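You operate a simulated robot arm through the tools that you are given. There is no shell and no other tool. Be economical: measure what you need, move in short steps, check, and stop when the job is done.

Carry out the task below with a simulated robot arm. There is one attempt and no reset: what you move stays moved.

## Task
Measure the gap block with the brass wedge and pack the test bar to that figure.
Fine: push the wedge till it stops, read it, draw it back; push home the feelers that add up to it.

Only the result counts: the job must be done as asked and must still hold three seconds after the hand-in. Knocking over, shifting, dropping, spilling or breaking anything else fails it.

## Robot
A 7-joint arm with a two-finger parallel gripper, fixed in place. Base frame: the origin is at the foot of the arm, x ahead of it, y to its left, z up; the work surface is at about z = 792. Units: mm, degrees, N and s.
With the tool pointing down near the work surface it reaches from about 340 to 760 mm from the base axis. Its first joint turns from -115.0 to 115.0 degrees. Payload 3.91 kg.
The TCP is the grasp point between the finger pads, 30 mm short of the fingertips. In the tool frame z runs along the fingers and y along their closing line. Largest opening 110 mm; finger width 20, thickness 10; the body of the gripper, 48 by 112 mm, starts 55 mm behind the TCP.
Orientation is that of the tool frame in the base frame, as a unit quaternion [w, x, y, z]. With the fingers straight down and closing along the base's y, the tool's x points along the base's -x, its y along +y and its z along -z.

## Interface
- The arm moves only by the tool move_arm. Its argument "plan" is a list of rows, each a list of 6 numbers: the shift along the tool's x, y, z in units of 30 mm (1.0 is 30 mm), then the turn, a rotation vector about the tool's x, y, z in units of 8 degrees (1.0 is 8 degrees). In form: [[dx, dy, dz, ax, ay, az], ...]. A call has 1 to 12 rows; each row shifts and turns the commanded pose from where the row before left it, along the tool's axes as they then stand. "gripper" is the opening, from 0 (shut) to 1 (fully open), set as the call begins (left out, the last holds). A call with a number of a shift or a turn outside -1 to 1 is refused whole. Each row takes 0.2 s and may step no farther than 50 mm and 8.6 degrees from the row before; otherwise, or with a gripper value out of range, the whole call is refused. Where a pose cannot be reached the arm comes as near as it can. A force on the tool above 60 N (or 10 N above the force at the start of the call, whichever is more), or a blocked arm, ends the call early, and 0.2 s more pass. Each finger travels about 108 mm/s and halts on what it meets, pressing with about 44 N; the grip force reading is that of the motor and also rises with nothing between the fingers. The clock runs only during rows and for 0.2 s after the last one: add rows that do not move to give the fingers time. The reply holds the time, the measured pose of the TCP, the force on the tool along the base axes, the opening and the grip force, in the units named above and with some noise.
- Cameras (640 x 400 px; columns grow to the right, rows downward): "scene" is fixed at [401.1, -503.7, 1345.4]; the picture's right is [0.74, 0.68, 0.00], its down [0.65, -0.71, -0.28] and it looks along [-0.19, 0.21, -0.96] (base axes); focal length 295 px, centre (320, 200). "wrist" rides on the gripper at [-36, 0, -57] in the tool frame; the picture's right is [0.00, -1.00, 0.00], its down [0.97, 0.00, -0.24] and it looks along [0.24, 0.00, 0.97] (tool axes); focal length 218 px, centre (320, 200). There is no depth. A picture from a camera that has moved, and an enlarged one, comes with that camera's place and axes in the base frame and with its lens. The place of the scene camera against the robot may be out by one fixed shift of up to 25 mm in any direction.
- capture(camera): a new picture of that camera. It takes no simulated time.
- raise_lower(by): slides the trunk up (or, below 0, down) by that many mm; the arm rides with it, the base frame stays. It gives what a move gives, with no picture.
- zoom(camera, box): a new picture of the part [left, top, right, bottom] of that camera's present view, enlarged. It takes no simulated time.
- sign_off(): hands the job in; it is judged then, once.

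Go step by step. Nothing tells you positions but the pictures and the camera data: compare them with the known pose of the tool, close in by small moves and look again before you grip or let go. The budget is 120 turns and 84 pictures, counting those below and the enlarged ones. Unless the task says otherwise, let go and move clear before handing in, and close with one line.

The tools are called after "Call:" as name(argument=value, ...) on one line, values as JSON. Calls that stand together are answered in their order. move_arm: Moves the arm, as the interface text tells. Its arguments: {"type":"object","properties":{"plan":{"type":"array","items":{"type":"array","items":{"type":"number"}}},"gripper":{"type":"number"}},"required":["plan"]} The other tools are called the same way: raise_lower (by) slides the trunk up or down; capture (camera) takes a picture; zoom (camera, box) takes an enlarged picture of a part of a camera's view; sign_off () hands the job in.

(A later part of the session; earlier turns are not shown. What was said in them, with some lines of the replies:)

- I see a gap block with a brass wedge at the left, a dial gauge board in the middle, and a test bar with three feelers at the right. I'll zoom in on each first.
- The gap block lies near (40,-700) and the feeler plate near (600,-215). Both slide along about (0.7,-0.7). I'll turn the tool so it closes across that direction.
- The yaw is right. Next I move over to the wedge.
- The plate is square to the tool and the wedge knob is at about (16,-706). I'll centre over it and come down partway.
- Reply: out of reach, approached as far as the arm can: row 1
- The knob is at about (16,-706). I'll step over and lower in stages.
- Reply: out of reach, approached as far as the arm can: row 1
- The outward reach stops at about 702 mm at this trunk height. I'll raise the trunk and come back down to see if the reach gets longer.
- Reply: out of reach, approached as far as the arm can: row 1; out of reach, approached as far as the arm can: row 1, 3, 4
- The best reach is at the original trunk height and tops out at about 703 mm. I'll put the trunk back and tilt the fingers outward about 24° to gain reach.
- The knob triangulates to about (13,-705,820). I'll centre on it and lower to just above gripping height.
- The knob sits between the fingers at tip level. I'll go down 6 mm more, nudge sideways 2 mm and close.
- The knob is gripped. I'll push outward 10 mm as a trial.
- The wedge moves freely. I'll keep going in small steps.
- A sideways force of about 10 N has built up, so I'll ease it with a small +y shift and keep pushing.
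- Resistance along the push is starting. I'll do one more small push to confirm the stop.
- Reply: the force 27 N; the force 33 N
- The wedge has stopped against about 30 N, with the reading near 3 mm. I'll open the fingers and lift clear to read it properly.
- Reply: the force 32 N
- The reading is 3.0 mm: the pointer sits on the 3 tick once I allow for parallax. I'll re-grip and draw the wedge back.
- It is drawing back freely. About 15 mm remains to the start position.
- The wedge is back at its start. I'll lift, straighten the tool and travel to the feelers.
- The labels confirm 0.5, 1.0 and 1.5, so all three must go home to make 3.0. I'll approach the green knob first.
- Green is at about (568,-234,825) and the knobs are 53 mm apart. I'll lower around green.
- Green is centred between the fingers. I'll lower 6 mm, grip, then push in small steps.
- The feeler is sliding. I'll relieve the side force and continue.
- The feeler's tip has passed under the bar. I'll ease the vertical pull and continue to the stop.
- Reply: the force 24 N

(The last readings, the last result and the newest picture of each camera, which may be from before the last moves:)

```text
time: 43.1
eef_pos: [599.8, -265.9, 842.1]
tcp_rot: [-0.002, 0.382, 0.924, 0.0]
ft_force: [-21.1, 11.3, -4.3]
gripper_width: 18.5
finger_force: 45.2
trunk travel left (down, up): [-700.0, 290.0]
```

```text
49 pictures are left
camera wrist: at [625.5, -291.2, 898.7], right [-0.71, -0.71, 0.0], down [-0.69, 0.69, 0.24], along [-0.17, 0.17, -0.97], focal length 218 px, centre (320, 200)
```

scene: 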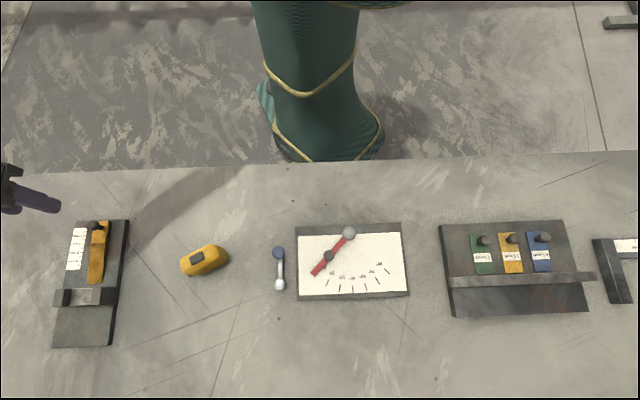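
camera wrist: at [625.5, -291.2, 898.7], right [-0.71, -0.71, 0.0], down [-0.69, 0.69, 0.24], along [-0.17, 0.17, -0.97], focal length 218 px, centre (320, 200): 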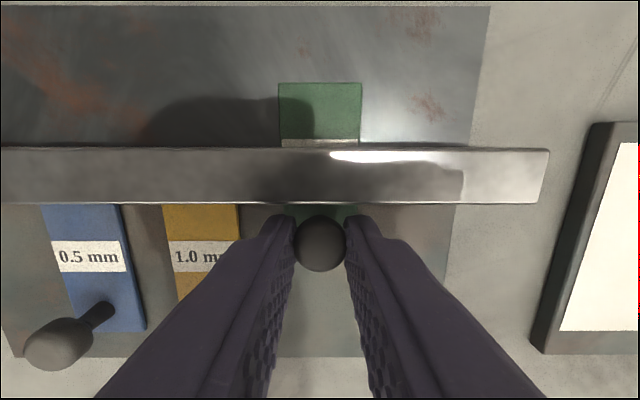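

A stop with about 24 N after 46 mm of travel. I'll release, rise and check that the feeler, not my fingers, met it.

Call:
move_arm(plan=[[0.08, 0, 0, 0, 0, 0], [0, 0, 0, 0, 0, 0]])

Call:
move_arm(plan=[[0, 0, 0, 0, 0, 0], [0, 0, 0, 0, 0, 0]], gripper=0.36)

Call:
move_arm(plan=[[0, 0, -1, 0, 0, 0], [0.3, 0, -1, 0, 0, 0], [0.3, 0, -0.4, 0, 0, 0], [0, 0, 0, 0, 0, 0]])

Call:
capture(camera="wrist")

Call:
zoom(camera="scene", box=[432, 200, 592, 300])

```text
time: 43.7
eef_pos: [600.1, -266.2, 843.3]
tcp_rot: [0.0, 0.382, 0.924, 0.001]
ft_force: [-14.7, 11.0, -9.2]
gripper_width: 18.6
finger_force: 45.1
trunk travel left (down, up): [-700.0, 290.0]
```

```text
time: 44.3
eef_pos: [601.0, -267.7, 843.4]
tcp_rot: [0.002, 0.383, 0.924, 0.0]
ft_force: [-0.2, 0.3, -0.1]
gripper_width: 39.7
finger_force: 0.1
trunk travel left (down, up): [-700.0, 290.0]
```

```text
time: 45.3
eef_pos: [587.0, -253.6, 912.7]
tcp_rot: [0.0, 0.383, 0.924, 0.0]
ft_force: [0.4, -0.6, -0.3]
gripper_width: 39.6
finger_force: 0.0
trunk travel left (down, up): [-700.0, 290.0]
```

```text
48 pictures are left
camera wrist: at [612.8, -278.0, 970.1], right [-0.71, -0.71, 0.0], down [-0.69, 0.69, 0.24], along [-0.17, 0.17, -0.97], focal length 218 px, centre (320, 200)
```

wrist: 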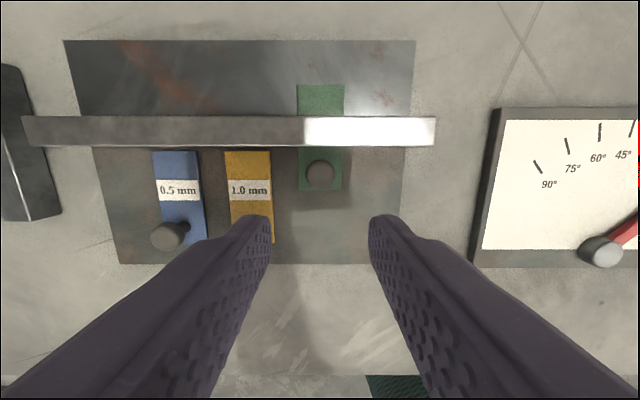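

```text
4.00 times, centred on (512, 250) of scene
camera zoom: at [401.1, -503.7, 1345.4], right [0.74, 0.68, 0.0], down [0.65, -0.71, -0.28], along [-0.19, 0.21, -0.96], focal length 1181 px, centre (-448, 0)
```

zoom: 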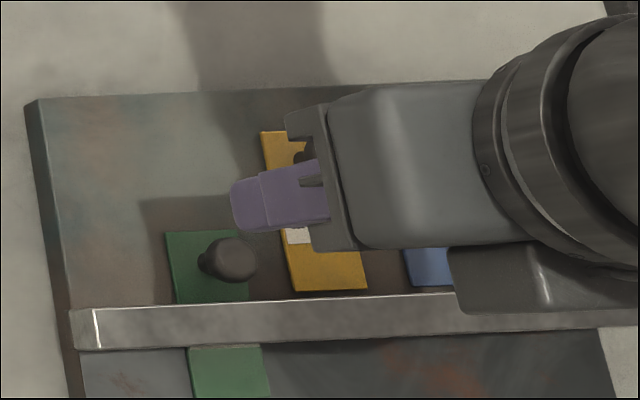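

The bar edge is about 17 mm ahead of the green knob, clear of both knob and fingers, so the feeler itself has bottomed. On to yellow.

Call:
move_arm(plan=[[0.5, 0.9, 0, 0, 0, 0], [0.37, 0.87, 0, 0, 0, 0], [0, 0, 0, 0, 0, 0]])

Call:
capture(camera="wrist")

```text
time: 46.1
eef_pos: [607.7, -195.9, 912.0]
tcp_rot: [0.0, 0.383, 0.924, 0.0]
ft_force: [0.2, -0.3, -0.1]
gripper_width: 39.6
finger_force: 0.0
trunk travel left (down, up): [-700.0, 290.0]
```

```text
46 pictures are left
camera wrist: at [633.3, -219.8, 968.8], right [-0.71, -0.71, 0.0], down [-0.69, 0.69, 0.24], along [-0.17, 0.17, -0.97], focal length 218 px, centre (320, 200)
```

wrist: 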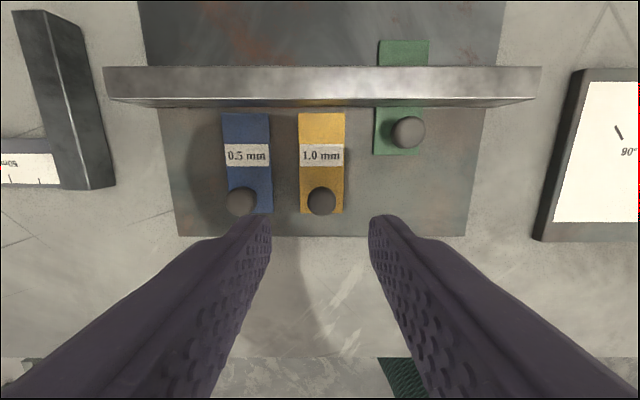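

Yellow is centred. I'll lower, grip and push.

Call:
move_arm(plan=[[0, -0.04, 0.9, 0, 0, 0], [0, 0, 0.9, 0, 0, 0], [0, 0, 0.35, 0, 0, 0], [0, 0, 0.17, 0, 0, 0], [0, 0, 0, 0, 0, 0]])

Call:
move_arm(plan=[[0, 0, 0, 0, 0, 0], [0, 0, 0, 0, 0, 0]], gripper=0.1)

Call:
move_arm(plan=[[-0.15, 0, 0, 0, 0, 0], [-0.15, 0, 0, 0, 0, 0], [0, 0, 0, 0, 0, 0]])

Call:
capture(camera="wrist")

```text
time: 47.3
eef_pos: [603.9, -199.0, 842.1]
tcp_rot: [0.0, 0.383, 0.924, -0.001]
ft_force: [0.8, -0.5, -0.6]
gripper_width: 39.6
finger_force: 0.0
trunk travel left (down, up): [-700.0, 290.0]
```

```text
time: 47.9
eef_pos: [607.8, -196.3, 841.4]
tcp_rot: [0.0, 0.382, 0.924, 0.0]
ft_force: [8.1, 7.0, -0.5]
gripper_width: 18.6
finger_force: 45.0
trunk travel left (down, up): [-700.0, 290.0]
```

```text
time: 48.7
eef_pos: [613.9, -203.2, 841.2]
tcp_rot: [-0.002, 0.382, 0.924, 0.001]
ft_force: [12.9, 12.9, -8.5]
gripper_width: 18.3
finger_force: 45.1
trunk travel left (down, up): [-700.0, 290.0]
```

```text
45 pictures are left
camera wrist: at [639.4, -227.5, 898.9], right [-0.71, -0.71, 0.0], down [-0.69, 0.69, 0.24], along [-0.17, 0.17, -0.97], focal length 218 px, centre (320, 200)
```

wrist: 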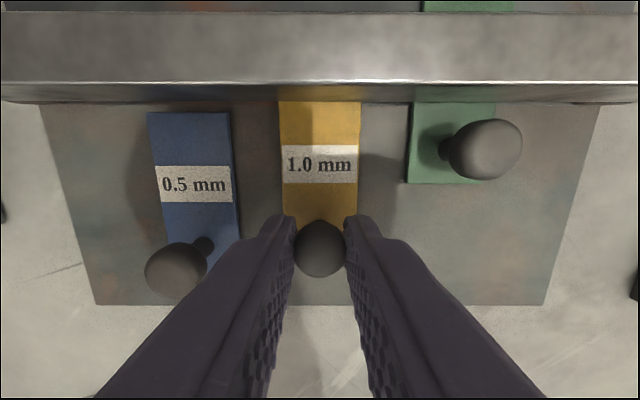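

The side force has to come off, about 2 mm in +y. Then I push on.

Call:
move_arm(plan=[[0, 0.08, 0.02, 0, 0, 0], [-0.15, 0, 0, 0, 0, 0], [0, 0, 0, 0, 0, 0]])

Call:
move_arm(plan=[[-0.15, 0, 0.01, 0, 0, 0], [-0.15, 0, 0, 0, 0, 0], [-0.15, 0, 0.01, 0, 0, 0], [0, 0, 0, 0, 0, 0]])

Call:
move_arm(plan=[[-0.15, 0, 0.01, 0, 0, 0], [-0.15, 0, 0, 0, 0, 0], [0, 0, 0, 0, 0, 0]])

Call:
capture(camera="wrist")

```text
time: 49.5
eef_pos: [617.6, -206.9, 841.0]
tcp_rot: [0.0, 0.383, 0.924, -0.001]
ft_force: [8.4, 8.5, -5.3]
gripper_width: 18.5
finger_force: 44.5
trunk travel left (down, up): [-700.0, 290.0]
```

```text
time: 50.5
eef_pos: [627.4, -215.9, 841.6]
tcp_rot: [0.0, 0.383, 0.924, -0.001]
ft_force: [5.5, 4.5, 3.4]
gripper_width: 18.5
finger_force: 45.2
trunk travel left (down, up): [-700.0, 290.0]
```

```text
time: 51.3
eef_pos: [634.4, -223.6, 842.1]
tcp_rot: [0.0, 0.382, 0.924, 0.0]
ft_force: [2.8, 3.0, 3.9]
gripper_width: 18.6
finger_force: 45.6
trunk travel left (down, up): [-700.0, 290.0]
```

```text
44 pictures are left
camera wrist: at [659.4, -247.6, 899.0], right [-0.71, -0.71, 0.0], down [-0.69, 0.69, 0.24], along [-0.17, 0.17, -0.97], focal length 218 px, centre (320, 200)
```

wrist: 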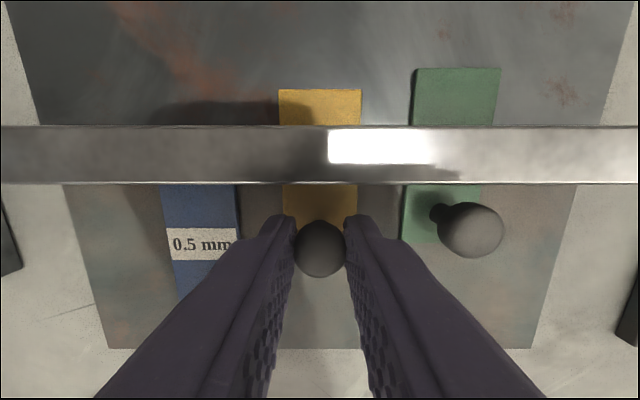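

About 9 mm of travel remains. I'll go in small steps to the stop.

Call:
move_arm(plan=[[-0.1, 0, 0, 0, 0, 0], [-0.1, 0, 0, 0, 0, 0], [0, 0, 0, 0, 0, 0]])

Call:
move_arm(plan=[[-0.1, 0, 0, 0, 0, 0], [0, 0, 0, 0, 0, 0]])

Call:
move_arm(plan=[[-0.08, 0, 0, 0, 0, 0], [0, 0, 0, 0, 0, 0]])

Call:
capture(camera="wrist")

```text
time: 52.1
eef_pos: [637.3, -228.5, 842.4]
tcp_rot: [0.0, 0.383, 0.924, 0.0]
ft_force: [1.7, 2.2, -1.6]
gripper_width: 18.5
finger_force: 45.3
trunk travel left (down, up): [-700.0, 290.0]
```

```text
time: 52.7
eef_pos: [639.9, -227.9, 842.4]
tcp_rot: [-0.002, 0.381, 0.924, 0.0]
ft_force: [-5.1, 6.1, -3.2]
gripper_width: 18.3
finger_force: 44.2
trunk travel left (down, up): [-700.0, 290.0]
```

```text
time: 53.3
eef_pos: [639.1, -229.5, 842.4]
tcp_rot: [-0.002, 0.382, 0.924, 0.002]
ft_force: [-7.4, 16.8, -2.4]
gripper_width: 18.5
finger_force: 44.6
trunk travel left (down, up): [-700.0, 290.0]
```

```text
43 pictures are left
camera wrist: at [665.7, -254.1, 898.9], right [-0.71, -0.71, 0.0], down [-0.69, 0.69, 0.24], along [-0.17, 0.17, -0.97], focal length 218 px, centre (320, 200)
```

wrist: 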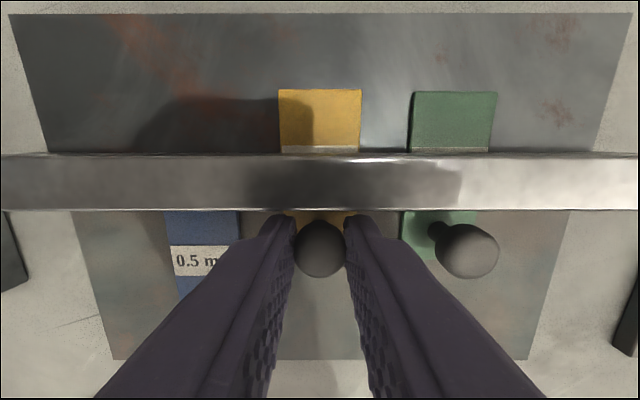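

Yellow's tip is level with green's. One more small push for firmness, then release and move on to blue.

Call:
move_arm(plan=[[-0.06, 0, 0, 0, 0, 0], [0, 0, 0, 0, 0, 0]])

Call:
move_arm(plan=[[0.12, 0, 0, 0, 0, 0], [0, 0, 0, 0, 0, 0]])

Call:
move_arm(plan=[[0, 0, 0, 0, 0, 0], [0, 0, 0, 0, 0, 0]], gripper=0.36)

Call:
move_arm(plan=[[0, 0, -1, 0, 0, 0], [0.3, 0, -1, 0, 0, 0], [0.6, 0.5, -0.4, 0, 0, 0], [0.55, 1, 0, 0, 0, 0], [0, 0.17, 0, 0, 0, 0], [0, 0, 0, 0, 0, 0]])

Call:
capture(camera="wrist")

```text
time: 53.9
eef_pos: [640.1, -229.7, 841.3]
tcp_rot: [-0.001, 0.382, 0.924, -0.001]
ft_force: [-17.7, 21.8, -5.1]
gripper_width: 18.6
finger_force: 45.2
trunk travel left (down, up): [-700.0, 290.0]
```

```text
time: 54.5
eef_pos: [639.8, -229.3, 842.6]
tcp_rot: [0.001, 0.382, 0.924, -0.001]
ft_force: [-8.9, 12.7, -4.0]
gripper_width: 18.5
finger_force: 44.6
trunk travel left (down, up): [-700.0, 290.0]
```

```text
time: 55.1
eef_pos: [640.9, -231.1, 841.9]
tcp_rot: [0.001, 0.383, 0.924, 0.0]
ft_force: [-0.9, 0.0, -0.1]
gripper_width: 39.5
finger_force: 0.0
trunk travel left (down, up): [-700.0, 290.0]
```

```text
time: 56.5
eef_pos: [643.7, -163.4, 913.1]
tcp_rot: [0.0, 0.383, 0.924, 0.0]
ft_force: [-0.4, 0.4, 0.1]
gripper_width: 39.7
finger_force: 0.0
trunk travel left (down, up): [-700.0, 290.0]
```

```text
42 pictures are left
camera wrist: at [668.5, -188.1, 970.6], right [-0.71, -0.71, 0.0], down [-0.69, 0.69, 0.24], along [-0.17, 0.17, -0.97], focal length 218 px, centre (320, 200)
```

wrist: 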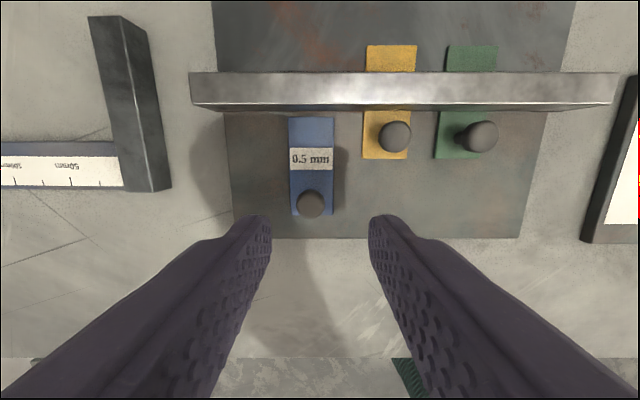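

Blue sits about 6–8 mm to the +y side. I'll shift, lower, grip and push.

Call:
move_arm(plan=[[0.07, 0.26, 0.9, 0, 0, 0], [0, 0, 0.9, 0, 0, 0], [0, 0, 0.35, 0, 0, 0], [0, 0, 0.21, 0, 0, 0], [0, 0, 0, 0, 0, 0]])

Call:
capture(camera="wrist")

Call:
move_arm(plan=[[0, 0, 0, 0, 0, 0], [0, 0, 0, 0, 0, 0]], gripper=0.1)

Call:
move_arm(plan=[[-0.15, 0, 0, 0, 0, 0], [-0.15, 0, 0, 0, 0, 0], [0, 0, 0, 0, 0, 0]])

Call:
capture(camera="wrist")

```text
time: 57.7
eef_pos: [647.1, -155.5, 842.3]
tcp_rot: [0.0, 0.383, 0.924, 0.0]
ft_force: [-0.2, -0.3, 0.5]
gripper_width: 39.6
finger_force: 0.0
trunk travel left (down, up): [-700.0, 290.0]
```

```text
41 pictures are left
camera wrist: at [673.1, -180.5, 899.7], right [-0.71, -0.71, 0.0], down [-0.69, 0.69, 0.24], along [-0.17, 0.17, -0.97], focal length 218 px, centre (320, 200)
```

wrist: 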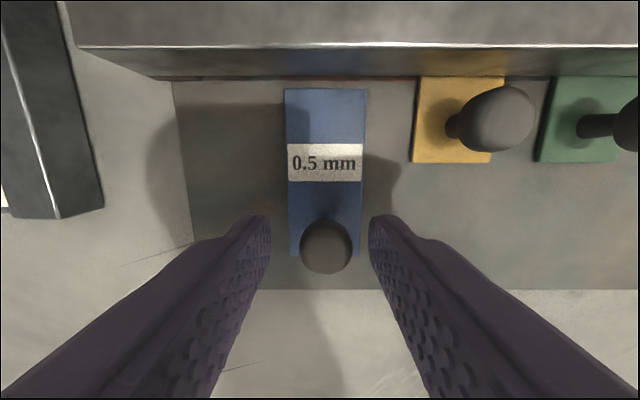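

```text
time: 58.3
eef_pos: [645.9, -158.1, 843.7]
tcp_rot: [-0.002, 0.382, 0.924, -0.001]
ft_force: [-7.0, -7.0, -1.4]
gripper_width: 18.4
finger_force: 45.3
trunk travel left (down, up): [-700.0, 290.0]
```

```text
time: 59.1
eef_pos: [652.5, -164.6, 843.8]
tcp_rot: [0.0, 0.382, 0.924, -0.001]
ft_force: [-12.2, -10.7, -1.7]
gripper_width: 18.5
finger_force: 44.7
trunk travel left (down, up): [-700.0, 290.0]
```

```text
40 pictures are left
camera wrist: at [678.7, -189.0, 899.7], right [-0.71, -0.71, 0.0], down [-0.69, 0.69, 0.24], along [-0.17, 0.17, -0.97], focal length 218 px, centre (320, 200)
```

wrist: 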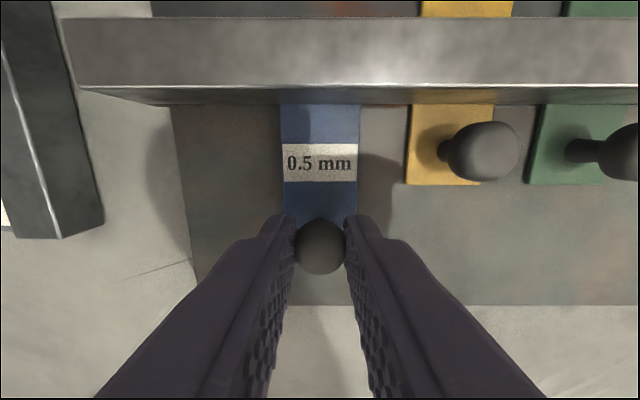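

Blue is moving. The side force is now toward −y, so I'll correct the other way and continue.

Call:
move_arm(plan=[[0, -0.06, 0, 0, 0, 0], [-0.15, 0, 0, 0, 0, 0], [0, 0, 0, 0, 0, 0]])

Call:
move_arm(plan=[[-0.15, -0.01, 0.01, 0, 0, 0], [-0.15, 0, 0, 0, 0, 0], [-0.15, 0, 0.01, 0, 0, 0], [0, 0, 0, 0, 0, 0]])

Call:
move_arm(plan=[[-0.15, 0, 0.01, 0, 0, 0], [-0.15, 0, 0, 0, 0, 0], [0, 0, 0, 0, 0, 0]])

Call:
capture(camera="wrist")

```text
time: 59.9
eef_pos: [655.6, -167.9, 842.1]
tcp_rot: [0.0, 0.382, 0.924, 0.0]
ft_force: [-12.4, -10.1, -5.4]
gripper_width: 18.6
finger_force: 45.2
trunk travel left (down, up): [-700.0, 290.0]
```

```text
time: 60.9
eef_pos: [665.1, -178.5, 843.0]
tcp_rot: [0.0, 0.382, 0.924, 0.001]
ft_force: [-4.2, -4.4, -4.2]
gripper_width: 18.4
finger_force: 44.8
trunk travel left (down, up): [-700.0, 290.0]
```

```text
time: 61.7
eef_pos: [673.5, -185.5, 842.9]
tcp_rot: [0.001, 0.383, 0.924, 0.0]
ft_force: [-4.8, -4.5, 3.1]
gripper_width: 18.3
finger_force: 45.4
trunk travel left (down, up): [-700.0, 290.0]
```

```text
39 pictures are left
camera wrist: at [698.6, -209.0, 899.8], right [-0.71, -0.71, 0.0], down [-0.69, 0.69, 0.24], along [-0.17, 0.17, -0.97], focal length 218 px, centre (320, 200)
```

wrist: 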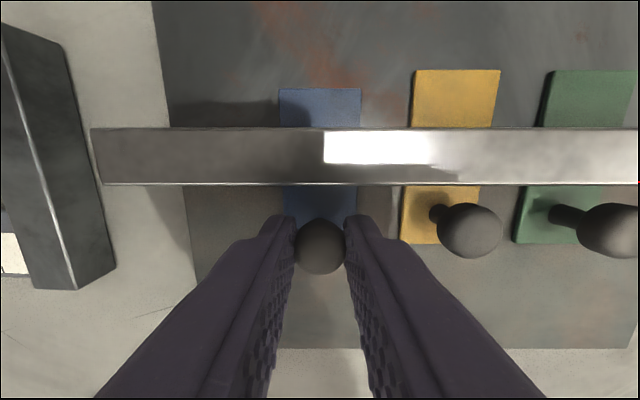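

Blue needs about 8 mm more and I'm at the reach limit. I'll release, tilt 16° outward and re-grip.

Call:
move_arm(plan=[[0, 0, 0, 0, 0, 0], [0, 0, 0, 0, 0, 0]], gripper=0.36)

Call:
move_arm(plan=[[0, 0, -0.833, 0, 0, 0], [0, 0, 0, 0, -1, 0], [0, 0, 0, 0, -1, 0], [0.233, 0, 0.2, 0, 0, 0], [0.1, 0, 0.3, 0, 0, 0], [0, 0, 0, 0, 0, 0]])

Call:
capture(camera="wrist")

```text
time: 62.3
eef_pos: [672.8, -183.4, 842.1]
tcp_rot: [0.001, 0.382, 0.924, 0.0]
ft_force: [0.8, -0.6, 0.0]
gripper_width: 39.5
finger_force: 0.0
trunk travel left (down, up): [-700.0, 290.0]
```

```text
time: 63.7
eef_pos: [668.4, -178.8, 850.8]
tcp_rot: [0.128, 0.379, 0.915, -0.053]
ft_force: [-0.1, 1.3, -0.9]
gripper_width: 39.7
finger_force: 0.0
trunk travel left (down, up): [-700.0, 290.0]
```

```text
38 pictures are left
camera wrist: at [681.1, -191.9, 915.1], right [-0.71, -0.71, 0.0], down [-0.71, 0.71, -0.04], along [0.03, -0.03, -1.0], focal length 218 px, centre (320, 200)
```

wrist: 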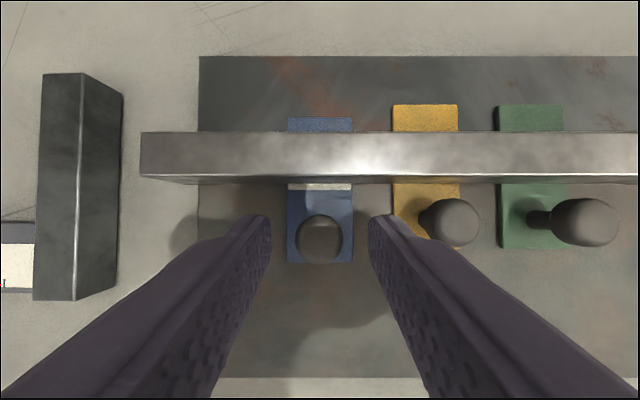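

Aligned. I'll go down the last 8 mm, grip and push.

Call:
move_arm(plan=[[0.076, 0, 0.266, 0, 0, 0], [0, 0, 0, 0, 0, 0]])

Call:
move_arm(plan=[[0, 0, 0, 0, 0, 0], [0, 0, 0, 0, 0, 0]], gripper=0.1)

Call:
move_arm(plan=[[-0.096, 0, 0.028, 0, 0, 0], [-0.096, 0, 0.028, 0, 0, 0], [0, 0, 0, 0, 0, 0]])

Call:
capture(camera="wrist")

```text
time: 64.3
eef_pos: [667.6, -179.5, 842.8]
tcp_rot: [0.129, 0.378, 0.915, -0.053]
ft_force: [-0.1, 0.2, 0.6]
gripper_width: 39.5
finger_force: 0.1
trunk travel left (down, up): [-700.0, 290.0]
```

```text
time: 64.9
eef_pos: [668.2, -180.3, 842.0]
tcp_rot: [0.129, 0.378, 0.915, -0.052]
ft_force: [0.7, 1.4, -0.3]
gripper_width: 18.4
finger_force: 44.7
trunk travel left (down, up): [-700.0, 290.0]
```

```text
time: 65.7
eef_pos: [671.9, -182.0, 842.0]
tcp_rot: [0.128, 0.378, 0.915, -0.054]
ft_force: [-1.4, -0.5, -1.9]
gripper_width: 18.4
finger_force: 45.3
trunk travel left (down, up): [-700.0, 290.0]
```

```text
37 pictures are left
camera wrist: at [685.7, -195.9, 906.3], right [-0.71, -0.71, 0.0], down [-0.71, 0.71, -0.04], along [0.02, -0.03, -1.0], focal length 218 px, centre (320, 200)
```

wrist: 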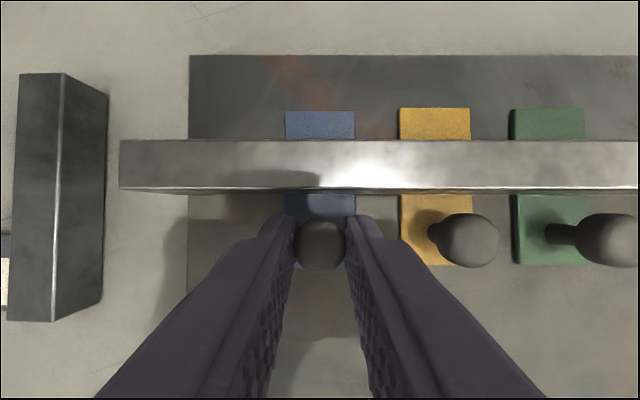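

Blue is almost home. I'll push the last few millimetres to the stop.

Call:
move_arm(plan=[[-0.096, 0, 0.028, 0, 0, 0], [0, 0, 0, 0, 0, 0]])

Call:
move_arm(plan=[[-0.08, 0, 0.022, 0, 0, 0], [0, 0, 0, 0, 0, 0]])

Call:
move_arm(plan=[[-0.06, 0, 0.017, 0, 0, 0], [0, 0, 0, 0, 0, 0]])

Call:
capture(camera="wrist")

```text
time: 66.3
eef_pos: [673.1, -185.7, 842.9]
tcp_rot: [0.127, 0.379, 0.915, -0.053]
ft_force: [-9.4, 8.5, -0.2]
gripper_width: 18.8
finger_force: 45.2
trunk travel left (down, up): [-700.0, 290.0]
```

```text
time: 66.9
eef_pos: [674.0, -185.6, 842.6]
tcp_rot: [0.127, 0.379, 0.915, -0.054]
ft_force: [-20.5, 16.8, 0.1]
gripper_width: 18.6
finger_force: 45.0
trunk travel left (down, up): [-700.0, 290.0]
```

```text
time: 67.5
eef_pos: [674.2, -186.9, 841.2]
tcp_rot: [0.125, 0.379, 0.916, -0.054]
ft_force: [-24.2, 25.0, -5.2]
gripper_width: 18.5
finger_force: 44.8
trunk travel left (down, up): [-700.0, 290.0]
```

```text
36 pictures are left
camera wrist: at [688.7, -198.7, 906.2], right [-0.71, -0.71, 0.0], down [-0.71, 0.71, -0.03], along [0.02, -0.02, -1.0], focal length 218 px, centre (320, 200)
```

wrist: 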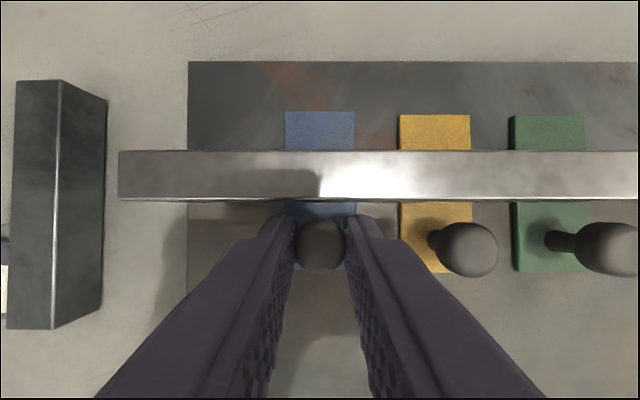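

Blue is at its stop with about 34 N. I'll release, lift clear and inspect.

Call:
move_arm(plan=[[0.12, 0, -0.034, 0, 0, 0], [0, 0, 0, 0, 0, 0]])

Call:
move_arm(plan=[[0, 0, 0, 0, 0, 0], [0, 0, 0, 0, 0, 0]], gripper=0.36)

Call:
move_arm(plan=[[0, 0, -1, 0, 0, 0], [0, 0, -1, 0, 0, 0], [0, 0, -1, 0, 0, 0], [0.5, -0.7, -1, 0, 0, 0], [0.5, -0.9, -1, 0, 0, 0], [0, 0, 0, 0, 0, 0]])

Call:
capture(camera="wrist")

```text
time: 68.1
eef_pos: [673.8, -185.8, 842.1]
tcp_rot: [0.126, 0.379, 0.915, -0.054]
ft_force: [-14.0, 19.0, -10.8]
gripper_width: 18.4
finger_force: 45.0
trunk travel left (down, up): [-700.0, 290.0]
```

```text
time: 68.7
eef_pos: [677.6, -189.2, 844.6]
tcp_rot: [0.133, 0.378, 0.915, -0.053]
ft_force: [-9.2, 0.5, 8.4]
gripper_width: 37.8
finger_force: 0.1
trunk travel left (down, up): [-700.0, 290.0]
```

```text
time: 70.1
eef_pos: [593.9, -172.0, 976.8]
tcp_rot: [0.129, 0.379, 0.915, -0.054]
ft_force: [0.0, 0.2, -0.5]
gripper_width: 39.4
finger_force: 0.0
trunk travel left (down, up): [-700.0, 290.0]
```

```text
35 pictures are left
camera wrist: at [606.5, -184.7, 1042.6], right [-0.71, -0.71, 0.0], down [-0.71, 0.71, -0.04], along [0.03, -0.03, -1.0], focal length 218 px, centre (320, 200)
```

wrist: 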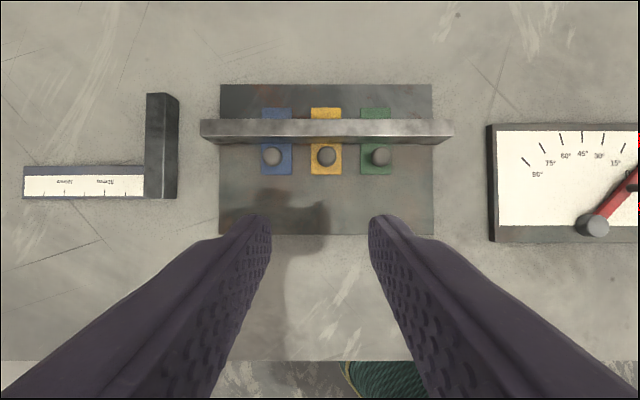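

All three look level. I'll take one close check of the feelers and the rest of the scene.

Call:
zoom(camera="wrist", box=[224, 80, 416, 200])

Call:
capture(camera="scene")

```text
3.33 times, centred on (320, 140) of wrist
camera zoom: at [606.5, -184.7, 1042.6], right [-0.71, -0.71, 0.0], down [-0.71, 0.71, -0.04], along [0.03, -0.03, -1.0], focal length 728 px, centre (320, 400)
```

zoom: 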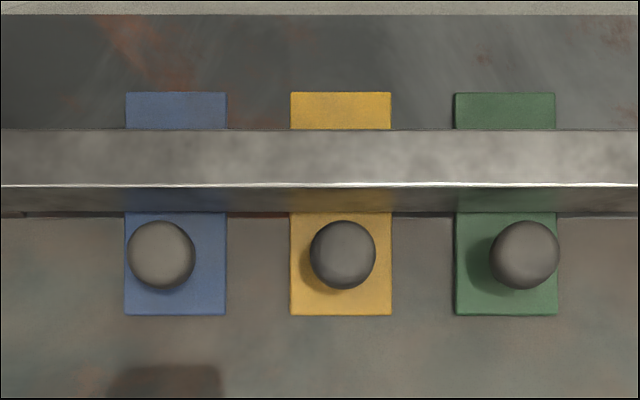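

```text
33 pictures are left
```

scene: 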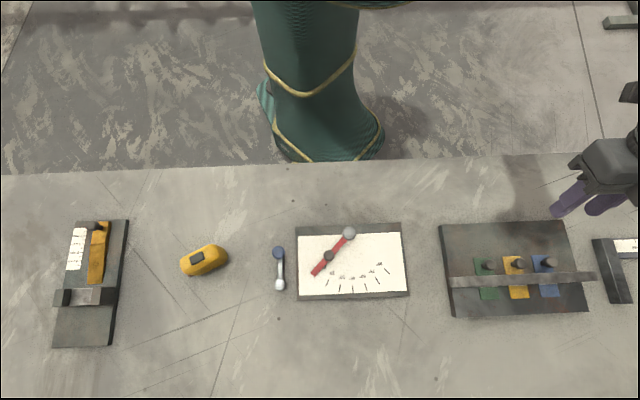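

All three feelers are fully home and level, the wedge is drawn back, and nothing else has shifted. I'm handing in.

Call:
sign_off()

```text
The job is handed in.
```

The brass wedge read 3.0 mm and is drawn back; the 0.5, 1.0 and 1.5 mm feelers, which add up to 3.0 mm, are pushed home on the test bar, and the job is handed in.
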